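You operate a simulated robot arm through the tools that you are given. There is no shell and no other tool. Be economical: measure what you need, move in short steps, check, and stop when the job is done.

The job below is to be done with a simulated robot arm. You get a single attempt, and the scene is never put back.

Task
Clean the glue dabber at the open cleaner tin and put both lids back.
Fine: press it on the cleaner till its foot turns pale, stand it in its cup; the lids of the tin and the orange glue pot; leave the other glue lids on. Set down upright: glue dabber.

The check looks at the end state, three seconds after you hand in, the way a careful person would. Anything else that was tipped, shoved, dropped, spilled or broken makes it a failure. A push-on lid holds only when it is set on centred and level and pressed home; a screw cap is set on level and turned clockwise until tight.

Robot
A 6-joint arm with a fingered hand on a trunk, on a base that drives. Base frame: it is fixed to the floor where the robot stands at the start and does not move with it; the origin is under the middle of the robot, x ahead of it, y to its left, z up; the surface under the hand at the start is at about z = 0.883. Units: m, degrees, N and s.
With the tool pointing down near the work surface it reaches from about 0.5 to 0.96 m from the robot's upright axis, wherever it stands. Its first joint turns from -166.0 to 166.0 degrees. Places, roughly: blue glue lid [0.6, -0.1, 0.9]; blue glue lid (6x6x3 cm) [0.6, -0.1, 0.9]; blue glue pot [0.6, -0.1, 0.9]; cleaner tin [0.8, -0.4, 0.9]; green glue lid [0.6, -0.3, 0.9]; green glue lid (6x6x3 cm) [0.6, -0.3, 0.9]; green glue pot [0.6, -0.3, 0.9]; orange glue lid [0.7, -0.2, 0.9]; orange glue lid (6x6x3 cm) [0.7, -0.2, 0.9]; orange glue pot [0.6, -0.2, 0.9]. Payload 5 kg.
The TCP is the grasp point between the finger pads, 0.043 m short of the fingertips. In the tool frame z runs along the fingers and y along their closing line. The gripper opens to 0.144 m. The gripper's body begins 0.05 m behind the TCP. The gripper is a hand of 5 fingers: y runs from the thumb to the fingers, the wrist lies at [-0.021, -0.133, -0.233] in the tool frame.
Orientation is told as [roll, pitch, yaw] about the base's x, y, z axes, in that order, counted from this pose: with the fingers straight down and the wrist toward the robot, the tool's x, y and z point along [0, 1, 0], [1, 0, 0] and [0, 0, -1] of the base frame.

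Tools
- The arm moves only by the tool step_arm. Its argument "moves" is a list of rows, each an object of numbers (a shift or turn left out is 0): "dx", "dy", "dz": the shift along the tool's x, y, z in m; "ax", "ay", "az": the turn, a rotation vector about the tool's x, y, z in degrees. In form: [{"dx": .., "dy": .., "dz": .., "ax": .., "ay": .., "az": ..}, ...]. A call has 1 to 8 rows; each row is the pose to reach, as a shift and turn from the pose commanded when the call began, along the tool's axes at that moment. Rows are played at 5 a second. More than 0.05 m and 8.6 degrees between two rows, and nothing of the call is played. A pose out of reach is approached as far as the arm can. The call stops where the force on the tool passes 40 N (or 10 N more than at its start, if that is more) or the arm is blocked; 0.2 s more then pass. In this call time passes only in rows, and 0.2 s behind the last. The reply holds the time, the measured pose of the TCP, the force on the tool along the base axes, the opening and the grip force, in the units named above and with some noise, with the torque about the TCP (base axes, N m) and any sound that the robot's microphone picked up.
- Cameras (640 x 400 px; columns grow to the right, rows downward): "scene" is now at [0.018, 0.125, 1.6062]; the picture's right is [-0.36, -0.93, 0.00], its down [-0.61, 0.23, -0.76] and it looks along [0.71, -0.27, -0.65] (base axes); focal length 255 px, centre (320, 200). "wrist" rides on the gripper at [0.086, -0.108, -0.168] in the tool frame; the picture's right is [-0.80, 0.28, -0.53], its down [-0.54, -0.73, 0.42] and it looks along [-0.27, 0.63, 0.73] (tool axes); focal length 275 px, centre (320, 200). There is no depth. A picture from a camera that has moved, and an enlarged one, comes with that camera's place and axes in the base frame and with its lens.
- snapshot(camera): a new picture of that camera. It takes no simulated time.
- raise_lower(by): slides the trunk up (or, below 0, down) by that many m; the arm and the scene camera ride with it, the base frame stays. It gives what a move gives, with no picture.
- base_move(legs): drives the robot by 1 to 6 legs, each [ahead, left, turn to the left] in m, m and degrees, along the robot's own axes; the way and the turn of a leg run together, so that a leg with both is an arc; at most 1.5 m and 180 degrees a leg. The arm and the cameras ride along, it lands a little off, and it stops where it bumps. It gives what a move gives.
- move_fingers(index, middle, ring, little, thumb_bend, thumb_turn): sets how far each is bent, from 0 (flat) to 100 (curled in); at 30 the hand is open as for a grip, at 70 the pads meet at the TCP. One left out holds its place. A second passes; each finger stops where it meets its share of the squeeze, and holds until it gets a number again. It is the only way to open and close the hand. It gives what a move gives, with no picture; readings hold the bend of each and the force on index, middle, ring, little, thumb and palm. thumb_turn goes from beside the hand (0) to across from the fingers (100), as for a grip.
- aim_head(pan, tilt): turns the head with the scene camera to pan (to the left, within 155 degrees either way) and tilt (down, from -29 to 69), counted from straight ahead of the robot. It gives what a move gives.
- zoom(camera, box): a new picture of the part [left, top, right, bottom] of that camera's present view, enlarged. It takes no simulated time.
- finish_job(): hands the job in; it is judged then, once.

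Go step by step. Nothing tells you exact positions but the pictures and the camera data: compare them with the known pose of the tool, close in by small moves and look again before you grip or let go. The budget is 120 turns and 78 pictures, counting those below and the enlarged ones. Unless the task says otherwise, let go and move clear before handing in, and close with one line.

The tools are called after "Call:" as name(argument=value, ...) on one line, values as JSON. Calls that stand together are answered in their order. step_arm: Moves the arm, as the interface text tells. Its arguments: {"type":"object","properties":{"moves":{"type":"array","items":{"type":"object","properties":{"dx":{"type":"number"},"dy":{"type":"number"},"dz":{"type":"number"},"ax":{"type":"number"},"ay":{"type":"number"},"az":{"type":"number"}}}}},"required":["moves"]} The other tools are called the same way: raise_lower (by) slides the trunk up or down; move_fingers (index, middle, ring, little, thumb_bend, thumb_turn) moves the fingers one by one; base_move (legs) drives the base; aim_head (pan, tilt) turns the head that bears the scene camera; snapshot (camera) takes a picture; zoom (camera, box) takes an enlarged picture of a part of a camera's view; finish_job () hands the job in.

At the start:

```text
time_s: 0.0
tool_pos: [0.5096, -0.0691, 1.2555]
tcp_rot: [0.0, 0.0, 0.0]
wrist_force: [-0.4, 0.4, 0.2]
wrist_torque: [0.0, 0.0, -0.03]
width: 0.1436
grasp_force: 0.2
shape: jaw
bend: [30.0, 30.0, 30.0, 30.0, 30.0, 98.0]
finger forces: [0.0, 0.0, 0.1, 0.1, 0.0, 0.0]
trunk travel left (down, up): [-0.525, 0.065]
robot x, y, heading: [-0.0022, -0.0006, -0.0]
head pan, tilt: [-20.9, 40.4]
```

scene: 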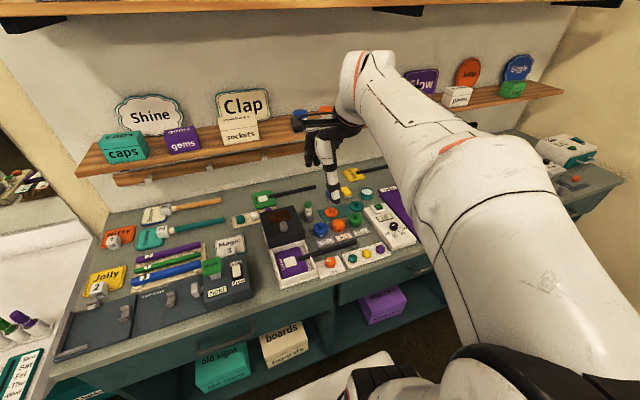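
wrist: 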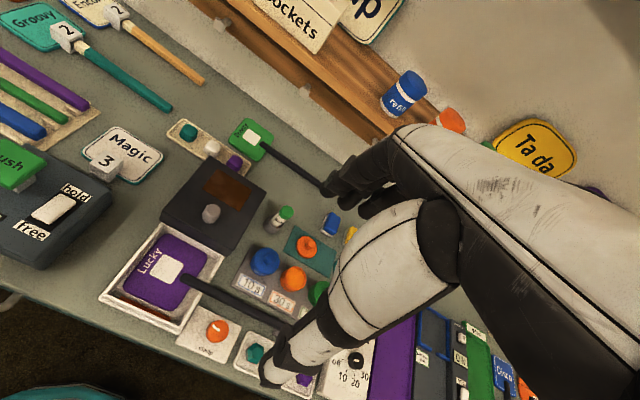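

The bench is crowded and the pots sit near the hand. I'll take enlarged views of the pot area first.

Call:
zoom(camera="scene", box=[240, 160, 440, 285])

Call:
zoom(camera="wrist", box=[160, 180, 480, 400])

```text
3.20 times, centred on (340, 222) of scene
camera zoom: at [0.018, 0.125, 1.6062], right [-0.36, -0.93, 0.0], down [-0.61, 0.23, -0.76], along [0.71, -0.27, -0.65], focal length 815 px, centre (256, 128)
```

zoom: 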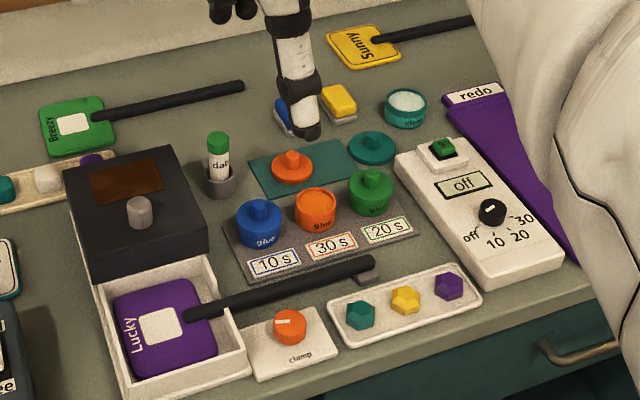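

```text
1.82 times, centred on (320, 290) of wrist
camera zoom: at [0.4025, 0.0178, 1.4238], right [0.28, -0.8, 0.53], down [-0.73, -0.54, -0.42], along [0.63, -0.27, -0.73], focal length 500 px, centre (320, 36)
```

zoom: 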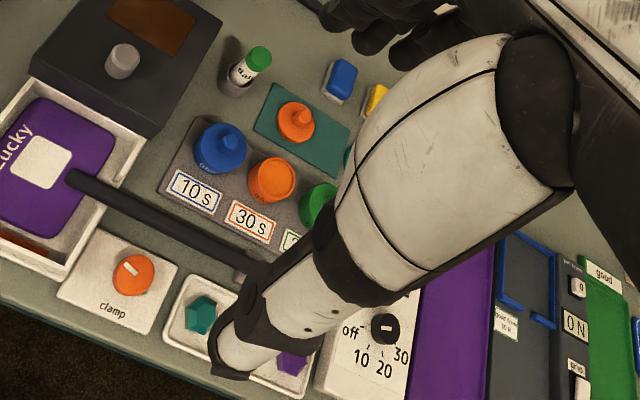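

The dabber stands in its cup near (0.71, -0.09), the orange lid is on the mat near (0.71, -0.19), the orange pot near (0.63, -0.18), the tin near (0.77, -0.38), and its teal lid near (0.71, -0.30). Next I want to understand the hand's shape.

Call:
zoom(camera="scene", box=[270, 90, 398, 210])

Call:
zoom(camera="scene", box=[290, 180, 410, 255])

```text
3.33 times, centred on (334, 150) of scene
camera zoom: at [0.018, 0.125, 1.6062], right [-0.36, -0.93, 0.0], down [-0.61, 0.23, -0.76], along [0.71, -0.27, -0.65], focal length 849 px, centre (273, 367)
```

zoom: 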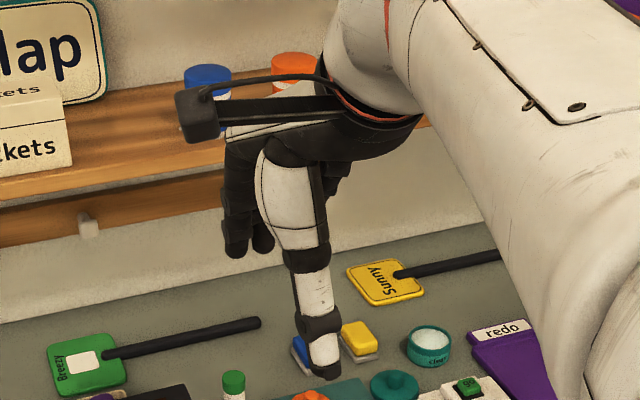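

```text
5.33 times, centred on (350, 218) of scene
camera zoom: at [0.018, 0.125, 1.6062], right [-0.36, -0.93, 0.0], down [-0.61, 0.23, -0.76], along [0.71, -0.27, -0.65], focal length 1359 px, centre (160, 107)
```

zoom: 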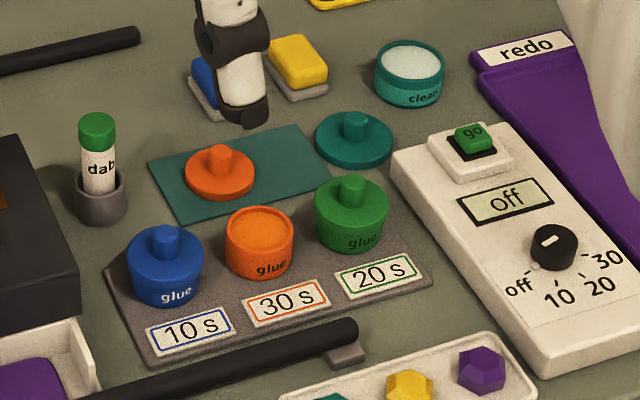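

The lids have small knobs and the dabber stands about 5 cm out of its cup. I'll fold ring and little away and close a pinch in the air, to learn the finger geometry.

Call:
move_fingers(index=60, middle=60, ring=100, little=100, thumb_bend=60)

Call:
zoom(camera="scene", box=[270, 90, 398, 210])

Call:
snapshot(camera="wrist")

```text
time_s: 1.0
tool_pos: [0.5102, -0.0702, 1.2562]
tcp_rot: [0.1, -0.1, 0.0]
wrist_force: [0.1, -0.2, 0.6]
wrist_torque: [0.01, 0.01, 0.02]
width: 0.0433
grasp_force: 0.1
shape: fingers
bend: [60.0, 60.0, 100.0, 100.0, 60.0, 98.0]
finger forces: [0.1, 0.0, 0.0, 0.0, 0.0, 0.1]
trunk travel left (down, up): [-0.525, 0.065]
robot x, y, heading: [-0.0033, -0.0014, -0.2]
head pan, tilt: [-20.9, 40.4]
```

```text
3.33 times, centred on (334, 150) of scene
camera zoom: at [0.018, 0.125, 1.6062], right [-0.36, -0.93, 0.0], down [-0.61, 0.23, -0.76], along [0.71, -0.27, -0.65], focal length 849 px, centre (273, 367)
```

zoom: 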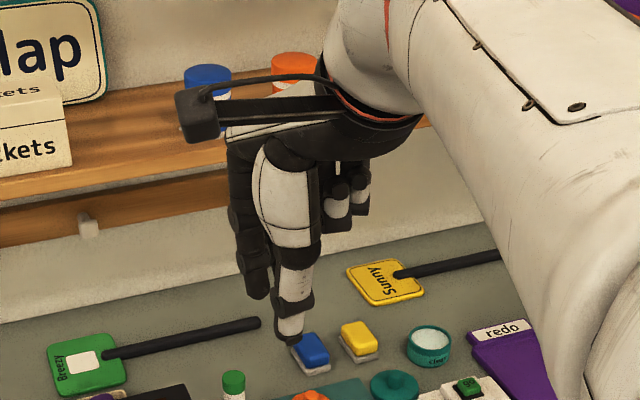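

```text
70 pictures are left
camera wrist: at [0.4025, 0.0178, 1.4238], right [0.28, -0.8, 0.53], down [-0.73, -0.54, -0.42], along [0.63, -0.27, -0.73], focal length 275 px, centre (320, 200)
```

wrist: 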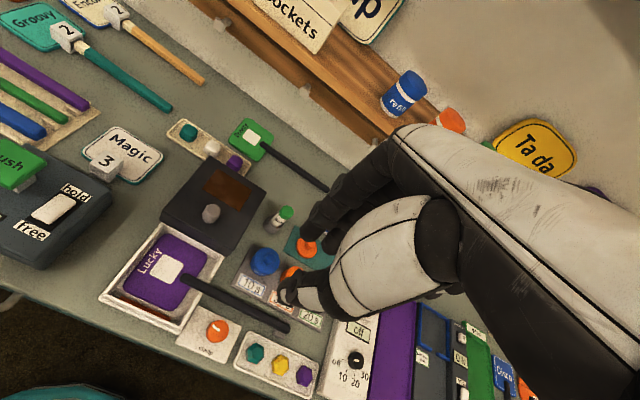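

The index and thumb tips meet near the TCP line about 4 cm beyond it, and the folded fingers stay clear. Both views put the dabber top at (0.720, -0.093, 0.964). I'll move above it with a part-open pinch.

Call:
move_fingers(index=52, middle=52, thumb_bend=52)

Call:
step_arm(moves=[{"dx": -0.003, "dy": 0.03, "dz": 0.028}, {"dx": -0.007, "dy": 0.06, "dz": 0.056}, {"dx": -0.01, "dy": 0.09, "dz": 0.084}, {"dx": -0.013, "dy": 0.12, "dz": 0.112}, {"dx": -0.016, "dy": 0.15, "dz": 0.14}, {"dx": -0.019, "dy": 0.18, "dz": 0.168}, {"dx": -0.023, "dy": 0.2105, "dz": 0.191}])

Call:
snapshot(camera="wrist")

Call:
zoom(camera="scene", box=[230, 130, 390, 230])

```text
time_s: 2.0
tool_pos: [0.5097, -0.0688, 1.2564]
tcp_rot: [-0.1, 0.0, 0.0]
wrist_force: [-0.8, 0.0, -0.7]
wrist_torque: [0.02, 0.02, 0.0]
width: 0.0706
grasp_force: 0.1
shape: fingers
bend: [52.0, 52.0, 100.0, 100.0, 52.0, 98.0]
finger forces: [0.0, 0.1, 0.0, 0.0, 0.0, 0.0]
trunk travel left (down, up): [-0.525, 0.065]
robot x, y, heading: [0.0004, 0.0029, 0.2]
head pan, tilt: [-20.9, 40.4]
```

```text
time_s: 3.6
tool_pos: [0.7191, -0.0918, 1.0661]
tcp_rot: [0.0, 0.0, 0.0]
wrist_force: [0.8, 0.1, -0.1]
wrist_torque: [-0.01, 0.0, -0.01]
width: 0.0708
grasp_force: 0.0
shape: fingers
bend: [52.0, 52.0, 100.0, 100.0, 52.0, 98.0]
finger forces: [0.1, 0.0, 0.0, 0.0, 0.1, 0.0]
trunk travel left (down, up): [-0.525, 0.065]
robot x, y, heading: [-0.0, 0.003, -0.3]
head pan, tilt: [-20.9, 40.4]
```

```text
69 pictures are left
camera wrist: at [0.6127, -0.0056, 1.2335], right [0.28, -0.8, 0.53], down [-0.73, -0.54, -0.42], along [0.63, -0.27, -0.73], focal length 275 px, centre (320, 200)
```

wrist: 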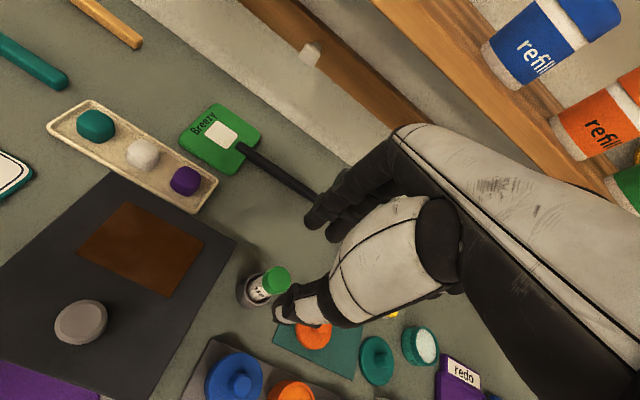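

```text
4.00 times, centred on (310, 180) of scene
camera zoom: at [0.0187, 0.1249, 1.6062], right [-0.36, -0.93, 0.0], down [-0.61, 0.23, -0.76], along [0.71, -0.27, -0.65], focal length 1019 px, centre (360, 280)
```

zoom: 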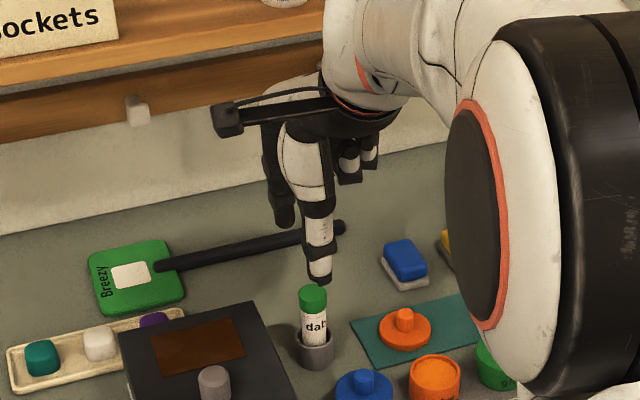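

The dabber sits under the TCP by the wrist view too. I'll zoom on the fingertips to judge their sideways offsets before descending.

Call:
zoom(camera="wrist", box=[220, 180, 380, 340])

Call:
zoom(camera="scene", box=[275, 150, 355, 225])

```text
2.50 times, centred on (300, 260) of wrist
camera zoom: at [0.6127, -0.0056, 1.2335], right [0.28, -0.8, 0.53], down [-0.73, -0.54, -0.42], along [0.63, -0.27, -0.73], focal length 688 px, centre (370, 50)
```

zoom: 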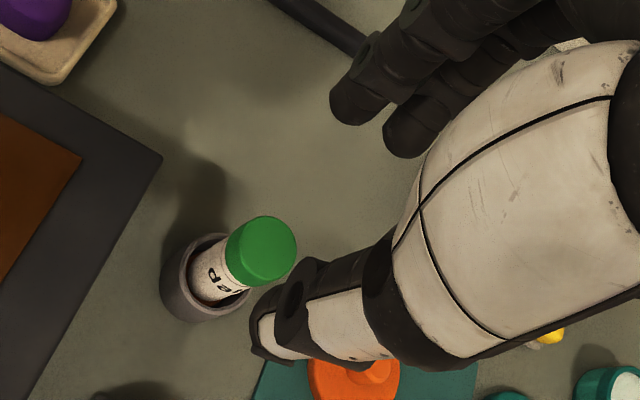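

```text
5.33 times, centred on (315, 188) of scene
camera zoom: at [0.0187, 0.1249, 1.6062], right [-0.36, -0.93, 0.0], down [-0.61, 0.23, -0.76], along [0.71, -0.27, -0.65], focal length 1359 px, centre (347, 267)
```

zoom: 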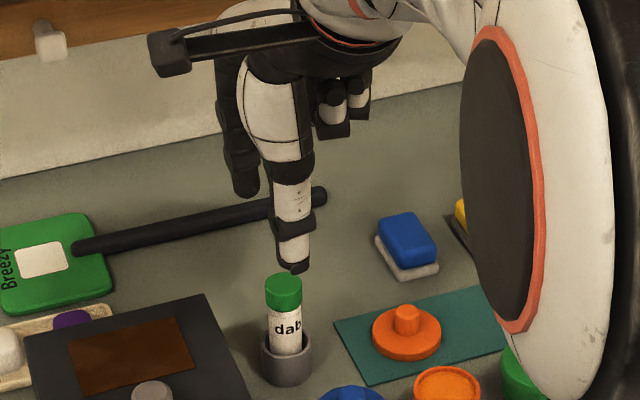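

Index and thumb line up at about tool x = +0.008, with the middle finger 2.5 cm beside them. I'll fold the middle finger, shift so the dabber lies on the index–thumb line, and descend.

Call:
move_fingers(middle=100)

Call:
step_arm(moves=[{"dx": -0.008, "dy": 0.001}, {"dx": -0.008, "dy": 0.001, "dz": 0.025}, {"dx": -0.008, "dy": 0.001, "dz": 0.05}, {"dx": -0.008, "dy": 0.001, "dz": 0.075}, {"dx": -0.008, "dy": 0.001, "dz": 0.1}])

Call:
zoom(camera="wrist", box=[220, 180, 380, 340])

Call:
zoom(camera="scene", box=[275, 150, 355, 225])

```text
time_s: 4.6
tool_pos: [0.7195, -0.0918, 1.0662]
tcp_rot: [0.0, 0.0, 0.0]
wrist_force: [0.2, -0.6, -0.8]
wrist_torque: [-0.02, 0.01, -0.01]
width: 0.071
grasp_force: 0.1
shape: fingers
bend: [52.0, 100.0, 100.0, 100.0, 52.0, 98.0]
finger forces: [0.0, 0.0, 0.0, 0.1, 0.1, 0.1]
trunk travel left (down, up): [-0.525, 0.065]
robot x, y, heading: [0.0034, -0.0012, 0.2]
head pan, tilt: [-20.9, 40.4]
```

```text
time_s: 5.8
tool_pos: [0.7229, -0.0989, 0.967]
tcp_rot: [-0.1, 0.0, 0.0]
wrist_force: [0.2, 0.2, 0.0]
wrist_torque: [-0.02, -0.03, -0.04]
width: 0.0711
grasp_force: 0.0
shape: fingers
bend: [52.0, 100.0, 100.0, 100.0, 52.0, 98.0]
finger forces: [0.1, 0.0, 0.0, 0.0, 0.0, 0.0]
trunk travel left (down, up): [-0.525, 0.065]
robot x, y, heading: [0.0019, 0.0005, -0.0]
head pan, tilt: [-20.9, 40.4]
```

```text
2.50 times, centred on (300, 260) of wrist
camera zoom: at [0.6143, -0.0123, 1.1339], right [0.28, -0.8, 0.53], down [-0.73, -0.54, -0.42], along [0.63, -0.27, -0.73], focal length 688 px, centre (370, 50)
```

zoom: 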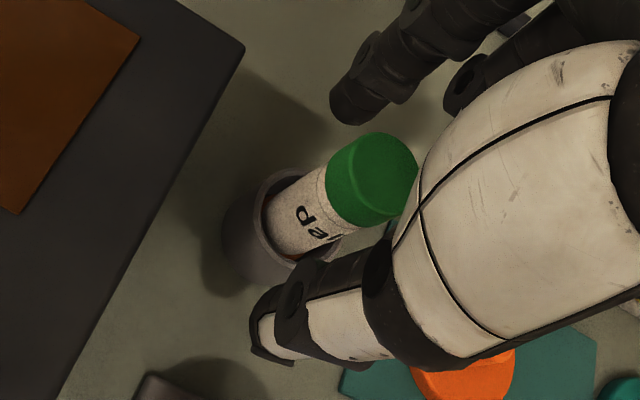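

```text
5.33 times, centred on (315, 188) of scene
camera zoom: at [0.0183, 0.125, 1.6063], right [-0.36, -0.93, 0.0], down [-0.61, 0.23, -0.76], along [0.71, -0.27, -0.65], focal length 1359 px, centre (347, 267)
```

zoom: 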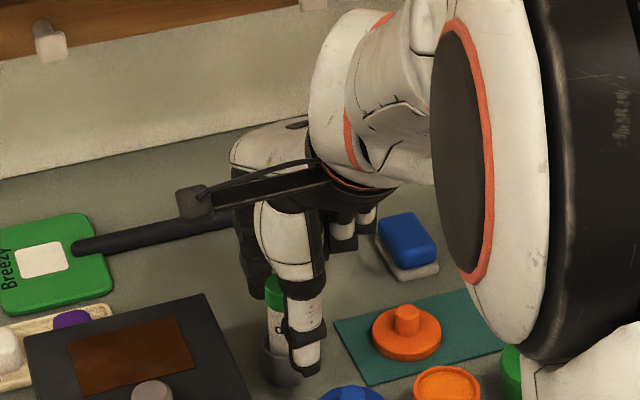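

The dabber lies between thumb and index, and the tips are level with its body above the cup. I'll close the pinch.

Call:
move_fingers(index=62, thumb_bend=62)

Call:
move_fingers(index=76, thumb_bend=76)

Call:
zoom(camera="wrist", box=[220, 180, 380, 340])

```text
time_s: 6.8
tool_pos: [0.7217, -0.0979, 0.9663]
tcp_rot: [0.0, 0.0, 0.0]
wrist_force: [0.5, 0.0, 0.6]
wrist_torque: [0.0, 0.01, 0.01]
width: 0.0362
grasp_force: 0.0
shape: fingers
bend: [62.0, 100.0, 100.0, 100.0, 62.0, 98.0]
finger forces: [0.1, 0.0, 0.0, 0.0, 0.0, 0.0]
trunk travel left (down, up): [-0.525, 0.065]
robot x, y, heading: [0.0005, -0.0033, -0.2]
head pan, tilt: [-20.9, 40.4]
```

```text
time_s: 7.8
tool_pos: [0.7212, -0.0991, 0.9664]
tcp_rot: [-0.1, 0.0, 0.1]
wrist_force: [-2.2, -0.7, 0.5]
wrist_torque: [-0.02, 0.11, 0.03]
width: 0.0237
grasp_force: 10.5
shape: fingers
bend: [61.0, 100.0, 100.0, 100.0, 71.0, 97.0]
finger forces: [10.0, 0.1, 0.0, 0.1, 11.6, 0.1]
trunk travel left (down, up): [-0.525, 0.065]
robot x, y, heading: [0.0047, -0.0001, 0.1]
head pan, tilt: [-20.9, 40.4]
```

```text
2.50 times, centred on (300, 260) of wrist
camera zoom: at [0.6138, -0.0123, 1.1341], right [0.28, -0.8, 0.53], down [-0.73, -0.54, -0.42], along [0.63, -0.27, -0.73], focal length 688 px, centre (370, 50)
```

zoom: 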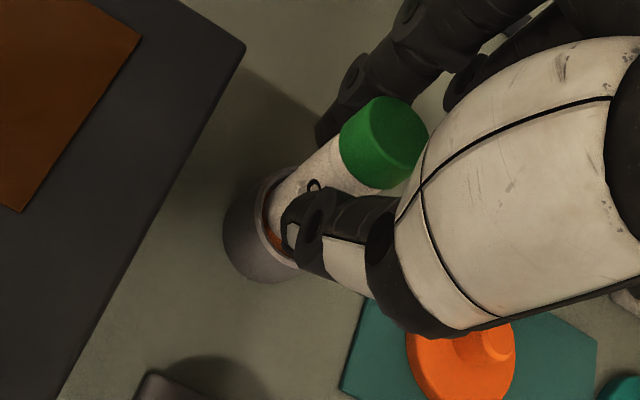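

The grip closed off-centre, with the index at 61, the thumb at 71 and the dabber leaning away. I'll open a bit, see where it rests, and re-centre.

Call:
move_fingers(index=55, thumb_bend=55)

Call:
zoom(camera="wrist", box=[220, 180, 380, 340])

```text
time_s: 8.8
tool_pos: [0.7212, -0.0982, 0.9666]
tcp_rot: [-0.1, 0.0, 0.0]
wrist_force: [0.1, 0.4, 0.3]
wrist_torque: [-0.01, 0.0, -0.02]
width: 0.0602
grasp_force: 0.0
shape: fingers
bend: [55.0, 100.0, 100.0, 100.0, 55.0, 97.0]
finger forces: [0.1, 0.0, 0.1, 0.1, 0.1, 0.0]
trunk travel left (down, up): [-0.525, 0.065]
robot x, y, heading: [-0.0009, 0.0033, -0.0]
head pan, tilt: [-20.9, 40.4]
```

```text
2.50 times, centred on (300, 260) of wrist
camera zoom: at [0.6141, -0.0123, 1.134], right [0.28, -0.8, 0.53], down [-0.73, -0.54, -0.42], along [0.63, -0.27, -0.73], focal length 688 px, centre (370, 50)
```

zoom: 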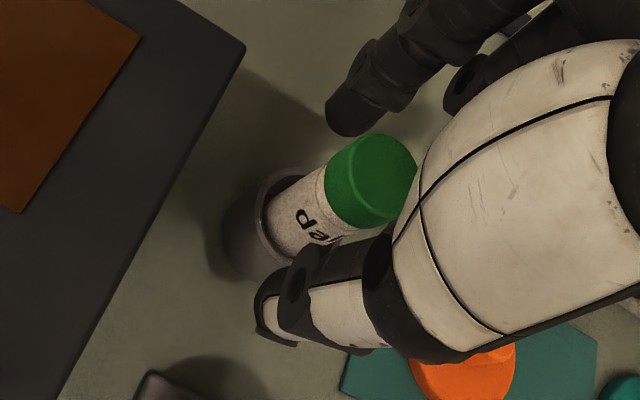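

It stood upright again. I'll shift 3 mm toward the robot, set the thumb just at contact, and let only the index squeeze.

Call:
step_arm(moves=[{"dy": -0.003}])

Call:
move_fingers(index=64, thumb_bend=65)

Call:
move_fingers(index=76)

Call:
zoom(camera="wrist", box=[220, 180, 380, 340])

```text
time_s: 9.2
tool_pos: [0.7167, -0.0982, 0.9663]
tcp_rot: [0.1, 0.0, -0.1]
wrist_force: [1.2, 0.4, -0.1]
wrist_torque: [0.07, -0.01, -0.02]
width: 0.0601
grasp_force: 0.1
shape: fingers
bend: [55.0, 100.0, 100.0, 100.0, 55.0, 97.0]
finger forces: [0.1, 0.1, 0.1, 0.0, 0.0, 0.0]
trunk travel left (down, up): [-0.525, 0.065]
robot x, y, heading: [-0.0005, 0.0007, -0.2]
head pan, tilt: [-20.9, 40.4]
```

```text
time_s: 10.2
tool_pos: [0.7187, -0.0974, 0.9664]
tcp_rot: [0.1, 0.0, 0.1]
wrist_force: [0.1, 0.4, -0.1]
wrist_torque: [0.02, -0.02, 0.02]
width: 0.0279
grasp_force: 0.3
shape: fingers
bend: [64.0, 100.0, 100.0, 100.0, 65.0, 97.0]
finger forces: [0.4, 0.0, 0.1, 0.0, 0.4, 0.0]
trunk travel left (down, up): [-0.525, 0.065]
robot x, y, heading: [-0.0011, -0.0013, 0.2]
head pan, tilt: [-20.9, 40.4]
```

```text
time_s: 11.2
tool_pos: [0.719, -0.0985, 0.9664]
tcp_rot: [0.0, -0.1, -0.1]
wrist_force: [2.1, 0.4, -1.1]
wrist_torque: [-0.02, -0.1, -0.02]
width: 0.0255
grasp_force: 6.7
shape: fingers
bend: [71.0, 100.0, 100.0, 100.0, 63.0, 97.0]
finger forces: [7.2, 0.0, 0.1, 0.0, 5.1, 0.1]
trunk travel left (down, up): [-0.525, 0.065]
robot x, y, heading: [0.0027, -0.0003, -0.0]
head pan, tilt: [-20.9, 40.4]
```

```text
2.50 times, centred on (300, 260) of wrist
camera zoom: at [0.6112, -0.0121, 1.1336], right [0.28, -0.8, 0.53], down [-0.73, -0.54, -0.42], along [0.63, -0.27, -0.73], focal length 688 px, centre (370, 50)
```

zoom: 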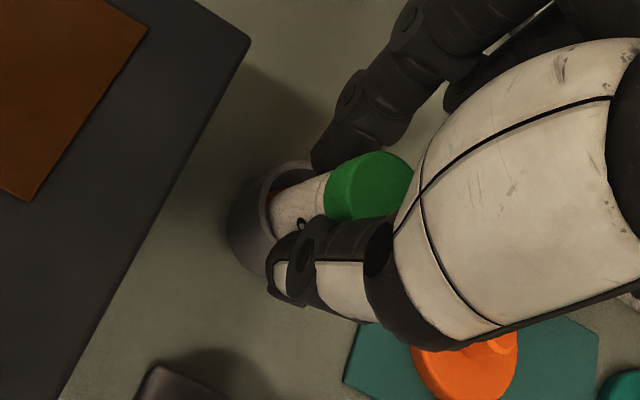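

At 64/65 both fingers just touched, then the index pushed past the thumb. I'll go back to that contact and tighten both equally in small steps.

Call:
move_fingers(index=64, thumb_bend=65)

Call:
move_fingers(index=67, thumb_bend=68)

Call:
move_fingers(index=70, thumb_bend=71)

```text
time_s: 12.2
tool_pos: [0.7188, -0.0988, 0.9652]
tcp_rot: [0.1, 0.0, 0.0]
wrist_force: [-0.4, 0.5, 0.1]
wrist_torque: [0.01, 0.01, 0.0]
width: 0.0279
grasp_force: 0.3
shape: fingers
bend: [64.0, 100.0, 100.0, 100.0, 64.0, 97.0]
finger forces: [0.5, 0.0, 0.1, 0.1, 0.4, 0.0]
trunk travel left (down, up): [-0.525, 0.065]
robot x, y, heading: [-0.0003, -0.0017, 0.1]
head pan, tilt: [-20.9, 40.4]
```

```text
time_s: 13.2
tool_pos: [0.7176, -0.098, 0.9675]
tcp_rot: [0.0, 0.0, 0.1]
wrist_force: [-0.2, -0.2, -0.1]
wrist_torque: [0.02, 0.03, -0.01]
width: 0.0255
grasp_force: 2.5
shape: fingers
bend: [65.0, 100.0, 100.0, 100.0, 65.0, 97.0]
finger forces: [3.1, 0.0, 0.0, 0.1, 3.0, 0.0]
trunk travel left (down, up): [-0.525, 0.065]
robot x, y, heading: [0.0027, -0.0015, 0.1]
head pan, tilt: [-20.9, 40.4]
```

```text
time_s: 14.2
tool_pos: [0.7186, -0.0984, 0.9656]
tcp_rot: [0.1, -0.1, 0.0]
wrist_force: [0.1, -0.3, -0.1]
wrist_torque: [-0.01, 0.0, -0.01]
width: 0.0243
grasp_force: 6.5
shape: fingers
bend: [65.0, 100.0, 100.0, 100.0, 67.0, 97.0]
finger forces: [6.8, 0.0, 0.0, 0.1, 6.4, 0.1]
trunk travel left (down, up): [-0.525, 0.065]
robot x, y, heading: [0.0003, 0.0018, 0.1]
head pan, tilt: [-20.9, 40.4]
```

The grip is balanced with no side force. I'll tighten a touch more, then lift straight up and look.

Call:
move_fingers(index=74, thumb_bend=74)

Call:
step_arm(moves=[{"dz": -0.02}, {"dz": -0.045}, {"dz": -0.07}, {"dz": -0.09}])

Call:
snapshot(camera="wrist")

Call:
zoom(camera="scene", box=[260, 140, 420, 240])

```text
time_s: 15.2
tool_pos: [0.7181, -0.0988, 0.9664]
tcp_rot: [0.0, -0.1, 0.0]
wrist_force: [0.8, -0.1, -0.1]
wrist_torque: [0.0, -0.05, 0.0]
width: 0.0235
grasp_force: 9.5
shape: fingers
bend: [63.0, 100.0, 100.0, 100.0, 69.0, 97.0]
finger forces: [10.0, 0.1, 0.0, 0.1, 9.3, 0.1]
trunk travel left (down, up): [-0.525, 0.065]
robot x, y, heading: [0.0006, -0.0021, -0.0]
head pan, tilt: [-20.9, 40.4]
```

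```text
time_s: 16.2
tool_pos: [0.7187, -0.1, 1.0565]
tcp_rot: [0.0, -0.1, 0.1]
wrist_force: [0.7, -0.1, -0.4]
wrist_torque: [-0.01, 0.01, -0.03]
width: 0.023
grasp_force: 9.5
shape: fingers
bend: [63.0, 100.0, 100.0, 100.0, 69.0, 97.0]
finger forces: [9.8, 0.1, 0.1, 0.0, 9.6, 0.1]
trunk travel left (down, up): [-0.525, 0.065]
robot x, y, heading: [0.0008, -0.0006, 0.0]
head pan, tilt: [-20.9, 40.4]
```

```text
60 pictures are left
camera wrist: at [0.6102, -0.0131, 1.2237], right [0.28, -0.8, 0.53], down [-0.73, -0.54, -0.42], along [0.63, -0.27, -0.73], focal length 275 px, centre (320, 200)
```

wrist: 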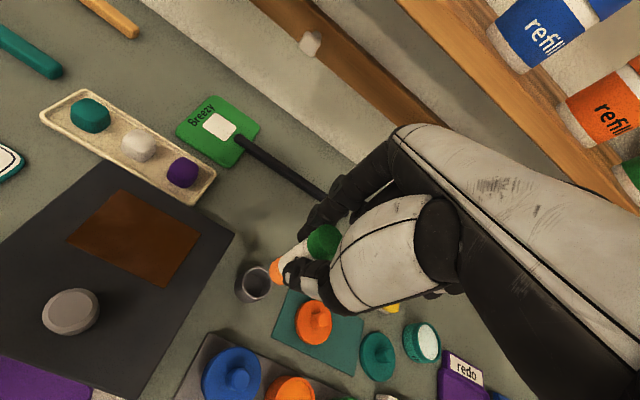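

```text
4.00 times, centred on (340, 190) of scene
camera zoom: at [0.0178, 0.125, 1.6062], right [-0.36, -0.93, 0.0], down [-0.61, 0.23, -0.76], along [0.71, -0.27, -0.65], focal length 1019 px, centre (240, 240)
```

zoom: 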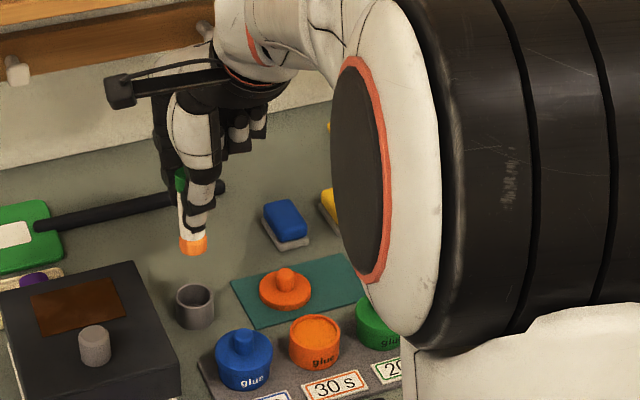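

The dabber is lifted cleanly with its orange foot showing, and the cup stayed at (0.719, -0.093). Next I carry it at this height to above the tin.

Call:
step_arm(moves=[{"dx": -0.04, "dy": 0.006}, {"dx": -0.08, "dy": 0.012}, {"dx": -0.12, "dy": 0.018}, {"dx": -0.16, "dy": 0.024}, {"dx": -0.2, "dy": 0.03}, {"dx": -0.24, "dy": 0.036}, {"dx": -0.27, "dy": 0.042}])

Call:
snapshot(camera="wrist")

Call:
snapshot(camera="scene")

```text
time_s: 17.8
tool_pos: [0.7608, -0.3697, 1.0564]
tcp_rot: [0.1, 0.1, 0.0]
wrist_force: [-0.6, 0.8, -1.9]
wrist_torque: [-0.01, -0.02, 0.03]
width: 0.0235
grasp_force: 10.3
shape: fingers
bend: [63.0, 100.0, 100.0, 100.0, 69.0, 97.0]
finger forces: [9.7, 0.1, 0.0, 0.1, 9.7, 0.0]
trunk travel left (down, up): [-0.525, 0.065]
robot x, y, heading: [0.0037, -0.0026, -0.0]
head pan, tilt: [-20.9, 40.4]
```

```text
58 pictures are left
camera wrist: at [0.6526, -0.2834, 1.2238], right [0.28, -0.8, 0.53], down [-0.73, -0.54, -0.42], along [0.63, -0.27, -0.73], focal length 275 px, centre (320, 200)
```

wrist: 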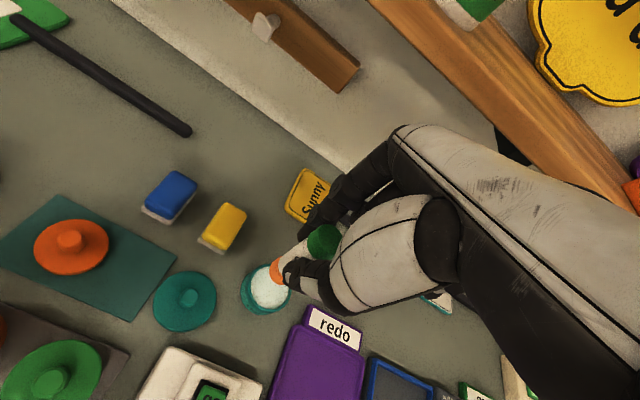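

```text
57 pictures are left
camera scene: at [0.0183, 0.1244, 1.6063], right [-0.36, -0.93, 0.0], down [-0.61, 0.23, -0.76], along [0.71, -0.27, -0.65], focal length 255 px, centre (320, 200)
```

scene: 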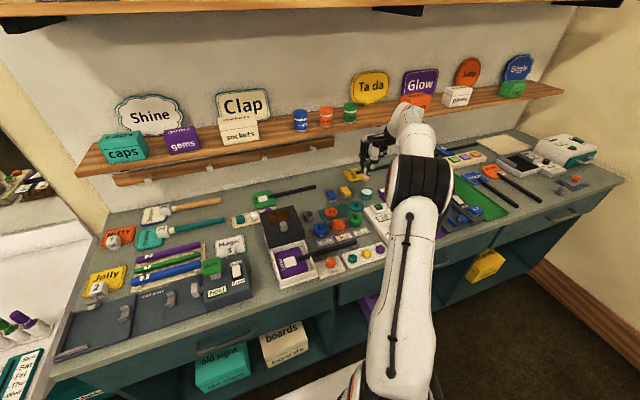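

The pad centre is at about (0.764, -0.381). The foot needs 2 cm more sideways, then I'll descend 5 cm and check.

Call:
step_arm(moves=[{"dx": -0.018, "dy": 0.003}, {"dx": -0.018, "dy": 0.003, "dz": 0.025}, {"dx": -0.018, "dy": 0.003, "dz": 0.05}])

Call:
zoom(camera="wrist", box=[200, 200, 360, 360])

Call:
zoom(camera="scene", box=[320, 130, 420, 220])

```text
time_s: 18.6
tool_pos: [0.7627, -0.3876, 1.0046]
tcp_rot: [-0.1, 0.0, 0.0]
wrist_force: [0.3, 0.1, 0.0]
wrist_torque: [0.0, 0.03, -0.04]
width: 0.023
grasp_force: 9.7
shape: fingers
bend: [63.0, 100.0, 100.0, 100.0, 69.0, 97.0]
finger forces: [9.7, 0.0, 0.1, 0.0, 9.5, 0.1]
trunk travel left (down, up): [-0.525, 0.065]
robot x, y, heading: [-0.0022, -0.0022, -0.0]
head pan, tilt: [-20.9, 40.4]
```

```text
2.50 times, centred on (280, 280) of wrist
camera zoom: at [0.6555, -0.3022, 1.1732], right [0.28, -0.8, 0.53], down [-0.73, -0.54, -0.42], along [0.63, -0.27, -0.73], focal length 688 px, centre (420, 0)
```

zoom: 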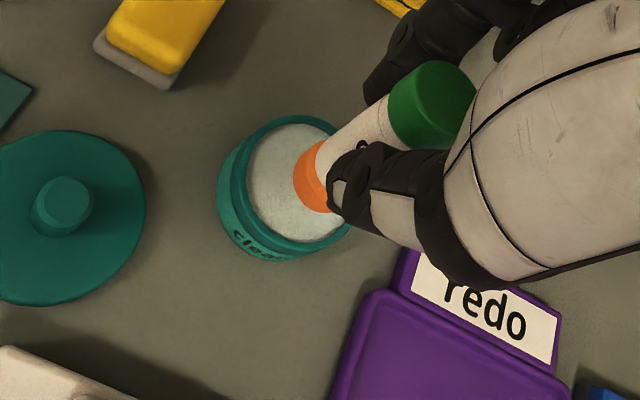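

```text
4.44 times, centred on (370, 175) of scene
camera zoom: at [0.0185, 0.1248, 1.6063], right [-0.36, -0.93, 0.0], down [-0.61, 0.23, -0.76], along [0.71, -0.27, -0.65], focal length 1132 px, centre (98, 311)
```

zoom: 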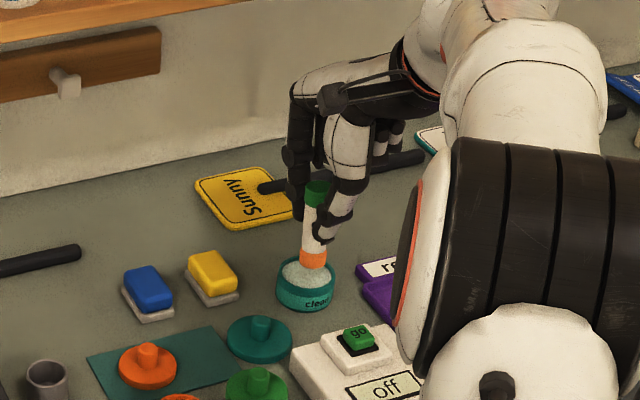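

The foot is centred over the pad with about 2 cm to go. I'll lower in small steps until force shows.

Call:
step_arm(moves=[{"dz": 0.005}, {"dz": 0.01}, {"dz": 0.014}, {"dz": 0.018}])

```text
time_s: 19.6
tool_pos: [0.7627, -0.3886, 0.9879]
tcp_rot: [0.0, 0.0, -0.1]
wrist_force: [-0.4, 0.7, 0.4]
wrist_torque: [0.05, 0.01, 0.01]
width: 0.023
grasp_force: 9.9
shape: fingers
bend: [63.0, 100.0, 100.0, 100.0, 69.0, 97.0]
finger forces: [9.8, 0.0, 0.1, 0.0, 9.8, 0.0]
trunk travel left (down, up): [-0.525, 0.065]
robot x, y, heading: [-0.0014, -0.0, -0.1]
head pan, tilt: [-20.9, 40.4]
```

Call:
step_arm(moves=[{"dz": 0.002}, {"dz": 0.004}, {"dz": 0.006}])

Call:
zoom(camera="wrist", box=[220, 220, 340, 340])

```text
time_s: 20.4
tool_pos: [0.7618, -0.3881, 0.9861]
tcp_rot: [-0.1, -0.3, 0.0]
wrist_force: [-5.1, 1.5, 20.2]
wrist_torque: [0.19, 0.2, 0.03]
width: 0.0225
grasp_force: 13.4
shape: fingers
bend: [63.0, 100.0, 100.0, 100.0, 69.0, 97.0]
finger forces: [10.5, 0.0, 0.1, 0.0, 16.8, 0.1]
trunk travel left (down, up): [-0.525, 0.065]
robot x, y, heading: [0.0005, -0.0004, -0.1]
head pan, tilt: [-20.9, 40.4]
```

```text
3.33 times, centred on (280, 280) of wrist
camera zoom: at [0.654, -0.3011, 1.1525], right [0.28, -0.8, 0.54], down [-0.72, -0.54, -0.43], along [0.63, -0.27, -0.73], focal length 918 px, centre (453, -67)
```

zoom: 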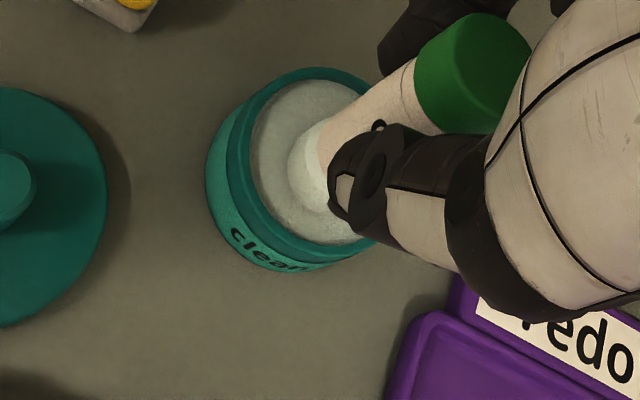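

Pressed at about 20 N, the foot has turned pale. I'll lift straight up and check that the whole foot is pale.

Call:
step_arm(moves=[{"dz": -0.01}, {"dz": -0.03}, {"dz": -0.055}, {"dz": -0.074}])

Call:
zoom(camera="wrist", box=[220, 220, 340, 340])

Call:
zoom(camera="scene", box=[330, 150, 400, 210])

```text
time_s: 21.4
tool_pos: [0.7639, -0.3894, 1.0543]
tcp_rot: [0.0, 0.0, 0.0]
wrist_force: [0.1, -0.8, -0.3]
wrist_torque: [-0.01, 0.02, 0.0]
width: 0.0228
grasp_force: 9.8
shape: fingers
bend: [63.0, 100.0, 100.0, 100.0, 69.0, 97.0]
finger forces: [10.2, 0.0, 0.1, 0.1, 9.9, 0.0]
trunk travel left (down, up): [-0.525, 0.065]
robot x, y, heading: [0.0005, -0.0022, 0.1]
head pan, tilt: [-20.9, 40.4]
```

```text
3.33 times, centred on (280, 280) of wrist
camera zoom: at [0.6558, -0.3021, 1.2225], right [0.28, -0.8, 0.53], down [-0.73, -0.54, -0.42], along [0.63, -0.27, -0.73], focal length 918 px, centre (453, -67)
```

zoom: 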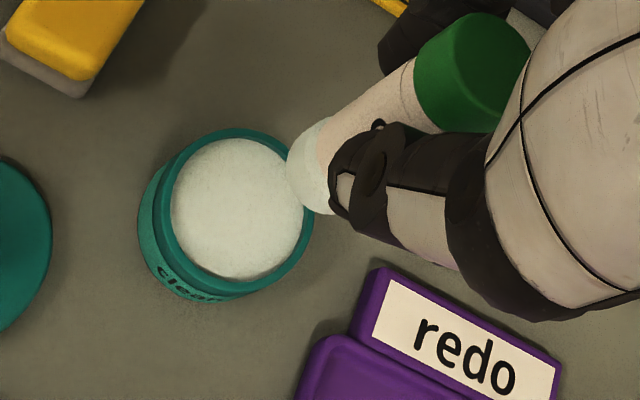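

```text
6.67 times, centred on (365, 180) of scene
camera zoom: at [0.018, 0.125, 1.6062], right [-0.36, -0.93, 0.0], down [-0.61, 0.23, -0.76], along [0.71, -0.27, -0.65], focal length 1698 px, centre (20, 333)
```

zoom: 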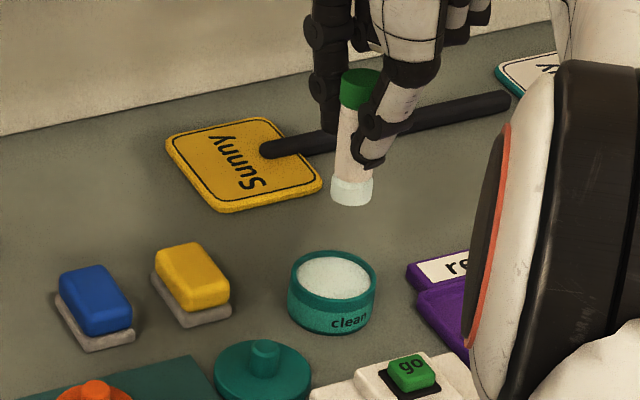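

The foot is fully pale. I'll carry the dabber back above its cup along the same path.

Call:
step_arm(moves=[{"dx": 0.036, "dy": -0.0056}, {"dx": 0.072, "dy": -0.0112}, {"dx": 0.108, "dy": -0.0169}, {"dx": 0.144, "dy": -0.0225}, {"dx": 0.18, "dy": -0.0281}, {"dx": 0.216, "dy": -0.0338}, {"dx": 0.252, "dy": -0.0394}, {"dx": 0.288, "dy": -0.045}])

Call:
step_arm(moves=[{"dz": 0.02}, {"dz": 0.04}])

Call:
zoom(camera="wrist", box=[220, 220, 340, 340])

Call:
zoom(camera="scene", box=[280, 165, 350, 225])

```text
time_s: 23.2
tool_pos: [0.7192, -0.0983, 1.0561]
tcp_rot: [0.0, 0.1, 0.0]
wrist_force: [-0.5, 0.4, -1.5]
wrist_torque: [-0.02, -0.02, 0.02]
width: 0.0228
grasp_force: 10.0
shape: fingers
bend: [63.0, 100.0, 100.0, 100.0, 69.0, 97.0]
finger forces: [10.0, 0.0, 0.0, 0.1, 9.8, 0.1]
trunk travel left (down, up): [-0.525, 0.065]
robot x, y, heading: [-0.0024, -0.0051, -0.0]
head pan, tilt: [-20.9, 40.4]
```

```text
time_s: 23.8
tool_pos: [0.7191, -0.1007, 1.0175]
tcp_rot: [0.0, 0.0, 0.0]
wrist_force: [-0.3, 0.7, 0.0]
wrist_torque: [-0.01, 0.03, 0.0]
width: 0.0228
grasp_force: 10.2
shape: fingers
bend: [63.0, 100.0, 100.0, 100.0, 69.0, 97.0]
finger forces: [10.0, 0.0, 0.1, 0.1, 9.8, 0.1]
trunk travel left (down, up): [-0.525, 0.065]
robot x, y, heading: [-0.0013, 0.0029, 0.3]
head pan, tilt: [-20.9, 40.4]
```

```text
3.33 times, centred on (280, 280) of wrist
camera zoom: at [0.6119, -0.0135, 1.1848], right [0.28, -0.8, 0.53], down [-0.73, -0.54, -0.42], along [0.63, -0.27, -0.73], focal length 918 px, centre (453, -67)
```

zoom: 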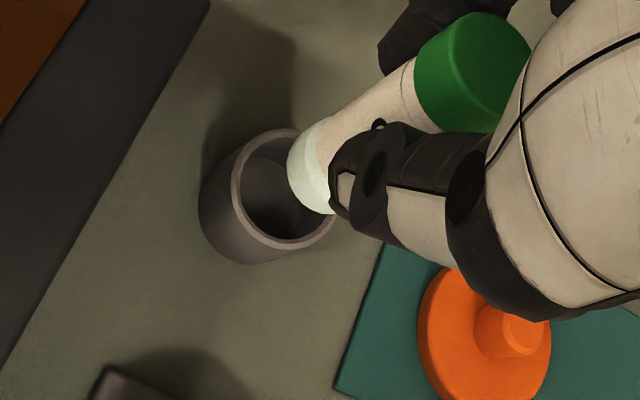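

```text
6.67 times, centred on (315, 195) of scene
camera zoom: at [0.0184, 0.125, 1.6062], right [-0.36, -0.93, 0.0], down [-0.61, 0.23, -0.76], along [0.71, -0.27, -0.65], focal length 1698 px, centre (353, 233)
```

zoom: 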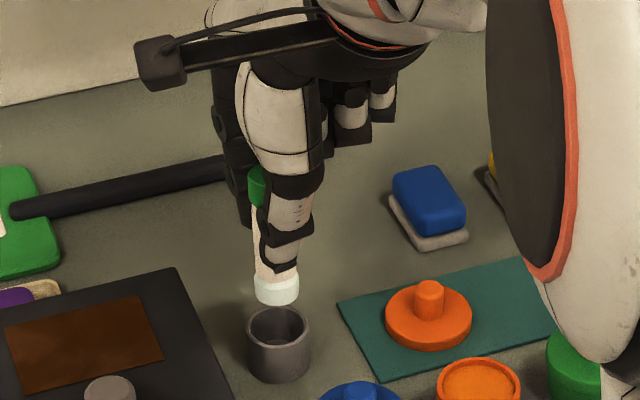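

The foot lines up with the cup opening in both views. I'll lower it in, slowing near the bottom.

Call:
step_arm(moves=[{"dz": 0.012}, {"dz": 0.024}, {"dz": 0.034}, {"dz": 0.042}, {"dz": 0.046}])

Call:
step_arm(moves=[{"dz": 0.002}, {"dz": 0.003}])

Call:
zoom(camera="wrist", box=[220, 220, 340, 340])

```text
time_s: 25.0
tool_pos: [0.7193, -0.1008, 0.9686]
tcp_rot: [-0.1, 0.1, 0.1]
wrist_force: [-0.6, 0.1, -1.1]
wrist_torque: [-0.01, 0.0, 0.02]
width: 0.0228
grasp_force: 9.9
shape: fingers
bend: [63.0, 100.0, 100.0, 100.0, 69.0, 97.0]
finger forces: [9.9, 0.0, 0.0, 0.0, 9.9, 0.1]
trunk travel left (down, up): [-0.525, 0.065]
robot x, y, heading: [0.0003, -0.001, -0.2]
head pan, tilt: [-20.9, 40.4]
```

```text
time_s: 25.6
tool_pos: [0.7206, -0.0995, 0.9664]
tcp_rot: [0.0, 0.1, 0.0]
wrist_force: [0.3, -1.3, -0.2]
wrist_torque: [-0.05, 0.0, 0.01]
width: 0.0228
grasp_force: 9.9
shape: fingers
bend: [63.0, 100.0, 100.0, 100.0, 69.0, 97.0]
finger forces: [10.0, 0.1, 0.0, 0.0, 9.8, 0.0]
trunk travel left (down, up): [-0.525, 0.065]
robot x, y, heading: [0.0013, -0.0007, -0.1]
head pan, tilt: [-20.9, 40.4]
```

```text
3.33 times, centred on (280, 280) of wrist
camera zoom: at [0.6113, -0.0132, 1.1344], right [0.28, -0.8, 0.53], down [-0.73, -0.54, -0.42], along [0.63, -0.27, -0.73], focal length 918 px, centre (453, -67)
```

zoom: 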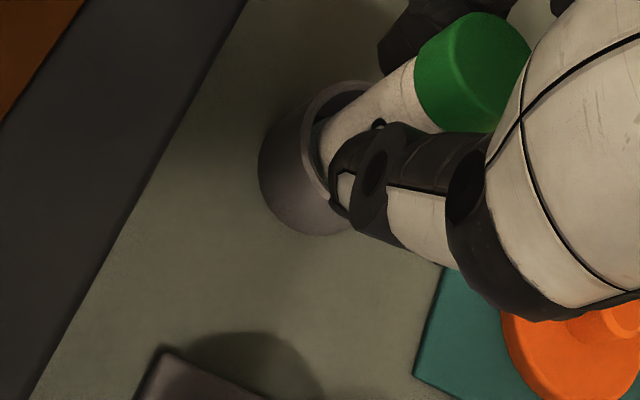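

It's inside the cup, with no contact force yet. I'll ease down the last millimetres.

Call:
step_arm(moves=[{"dz": 0.001}, {"dz": 0.002}])

```text
time_s: 26.2
tool_pos: [0.7184, -0.0997, 0.965]
tcp_rot: [0.0, 0.1, 0.0]
wrist_force: [0.7, 0.0, 2.4]
wrist_torque: [0.01, 0.02, -0.02]
width: 0.0229
grasp_force: 9.8
shape: fingers
bend: [63.0, 100.0, 100.0, 100.0, 69.0, 97.0]
finger forces: [9.9, 0.1, 0.1, 0.1, 10.2, 0.1]
trunk travel left (down, up): [-0.525, 0.065]
robot x, y, heading: [-0.0015, 0.0031, -0.1]
head pan, tilt: [-20.9, 40.4]
```

It has just touched the bottom at 2.4 N. I'll release evenly and retreat upward.

Call:
move_fingers(index=60, thumb_bend=62)

Call:
move_fingers(index=50, thumb_bend=54)

Call:
step_arm(moves=[{"dz": -0.02}, {"dz": -0.05}, {"dz": -0.08}, {"dz": -0.11}])

Call:
snapshot(camera="wrist")

Call:
zoom(camera="scene", box=[270, 150, 398, 230])

```text
time_s: 27.2
tool_pos: [0.719, -0.0996, 0.965]
tcp_rot: [0.0, 0.0, 0.0]
wrist_force: [0.5, 0.5, 1.2]
wrist_torque: [0.0, -0.04, -0.02]
width: 0.0386
grasp_force: 0.0
shape: fingers
bend: [60.0, 100.0, 100.0, 100.0, 62.0, 97.0]
finger forces: [0.0, 0.0, 0.0, 0.0, 0.1, 0.0]
trunk travel left (down, up): [-0.525, 0.065]
robot x, y, heading: [-0.0002, 0.0038, 0.2]
head pan, tilt: [-20.9, 40.4]
```

```text
time_s: 28.2
tool_pos: [0.7192, -0.0999, 0.9646]
tcp_rot: [0.0, 0.0, 0.0]
wrist_force: [-0.4, -0.4, -0.4]
wrist_torque: [0.01, -0.01, 0.01]
width: 0.0707
grasp_force: 0.0
shape: fingers
bend: [50.0, 100.0, 100.0, 100.0, 54.0, 97.0]
finger forces: [0.0, 0.0, 0.0, 0.0, 0.0, 0.0]
trunk travel left (down, up): [-0.525, 0.065]
robot x, y, heading: [-0.0026, -0.0035, 0.3]
head pan, tilt: [-20.9, 40.4]
```

```text
time_s: 29.2
tool_pos: [0.7189, -0.0989, 1.074]
tcp_rot: [0.1, 0.0, 0.0]
wrist_force: [-0.3, -0.1, -0.3]
wrist_torque: [-0.04, -0.02, 0.03]
width: 0.071
grasp_force: 0.0
shape: fingers
bend: [50.0, 100.0, 100.0, 100.0, 54.0, 97.0]
finger forces: [0.0, 0.0, 0.0, 0.1, 0.0, 0.1]
trunk travel left (down, up): [-0.525, 0.065]
robot x, y, heading: [0.0043, -0.0001, -0.1]
head pan, tilt: [-20.9, 40.4]
```

```text
48 pictures are left
camera wrist: at [0.6118, -0.013, 1.2419], right [0.28, -0.8, 0.53], down [-0.73, -0.54, -0.42], along [0.63, -0.27, -0.73], focal length 275 px, centre (320, 200)
```

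wrist: 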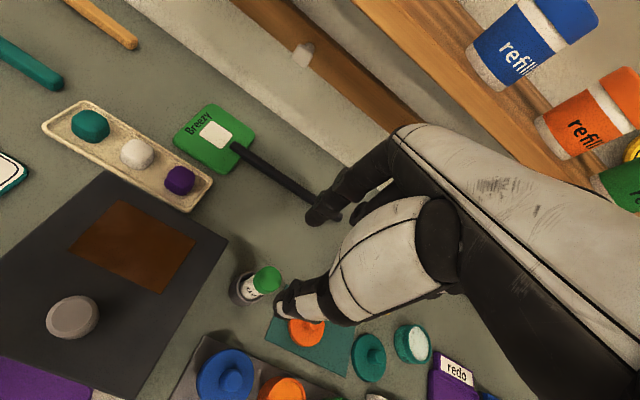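

```text
5.00 times, centred on (334, 190) of scene
camera zoom: at [0.0178, 0.125, 1.6062], right [-0.36, -0.93, 0.0], down [-0.61, 0.23, -0.76], along [0.71, -0.27, -0.65], focal length 1274 px, centre (250, 250)
```

zoom: 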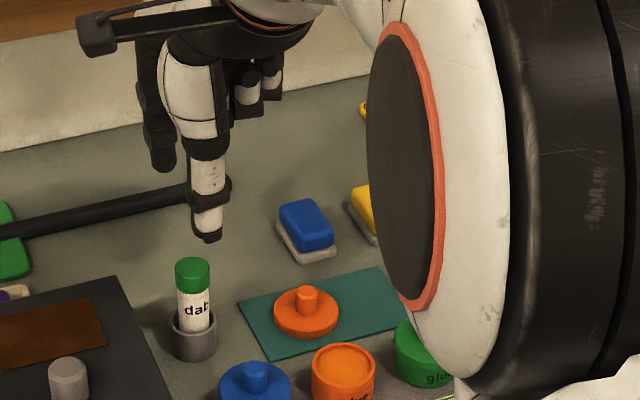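

The dabber stands upright in its cup. Next is the orange lid, with its knob at about (0.713, -0.190, top 0.915). I'll move the open pinch above it.

Call:
step_arm(moves=[{"dx": -0.033, "dy": -0.002}, {"dx": -0.066, "dy": -0.004}, {"dx": -0.098, "dy": -0.0055}, {"dx": -0.098, "dy": -0.0055, "dz": 0.03}, {"dx": -0.098, "dy": -0.0055, "dz": 0.065}])

Call:
zoom(camera="wrist", box=[200, 180, 360, 340])

Call:
zoom(camera="scene", box=[290, 150, 390, 230])

```text
time_s: 30.4
tool_pos: [0.7146, -0.1981, 1.0084]
tcp_rot: [0.0, 0.1, 0.0]
wrist_force: [0.0, -0.3, 0.3]
wrist_torque: [0.0, 0.03, -0.03]
width: 0.0709
grasp_force: 0.0
shape: fingers
bend: [50.0, 100.0, 100.0, 100.0, 54.0, 98.0]
finger forces: [0.0, 0.1, 0.0, 0.0, 0.0, 0.0]
trunk travel left (down, up): [-0.525, 0.065]
robot x, y, heading: [-0.0014, -0.0031, 0.1]
head pan, tilt: [-20.9, 40.4]
```

```text
2.50 times, centred on (280, 260) of wrist
camera zoom: at [0.607, -0.1109, 1.1757], right [0.28, -0.8, 0.53], down [-0.73, -0.54, -0.42], along [0.63, -0.27, -0.73], focal length 688 px, centre (420, 50)
```

zoom: 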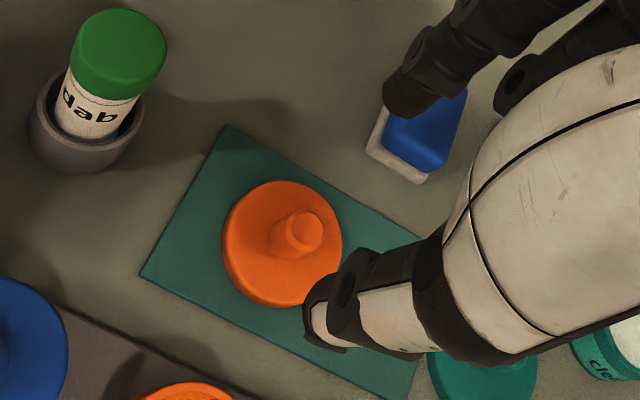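

```text
5.00 times, centred on (340, 190) of scene
camera zoom: at [0.0185, 0.125, 1.6063], right [-0.36, -0.93, 0.0], down [-0.61, 0.23, -0.76], along [0.71, -0.27, -0.65], focal length 1274 px, centre (220, 250)
```

zoom: 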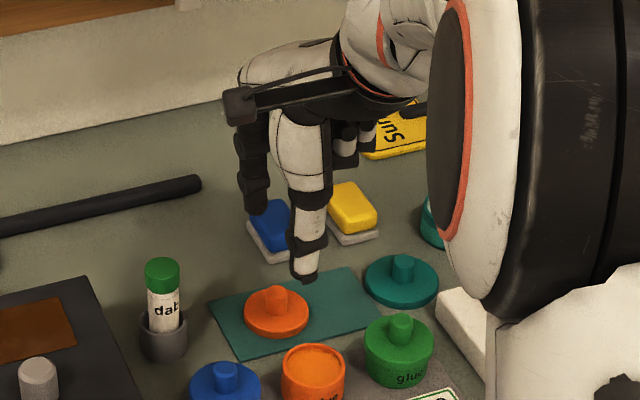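

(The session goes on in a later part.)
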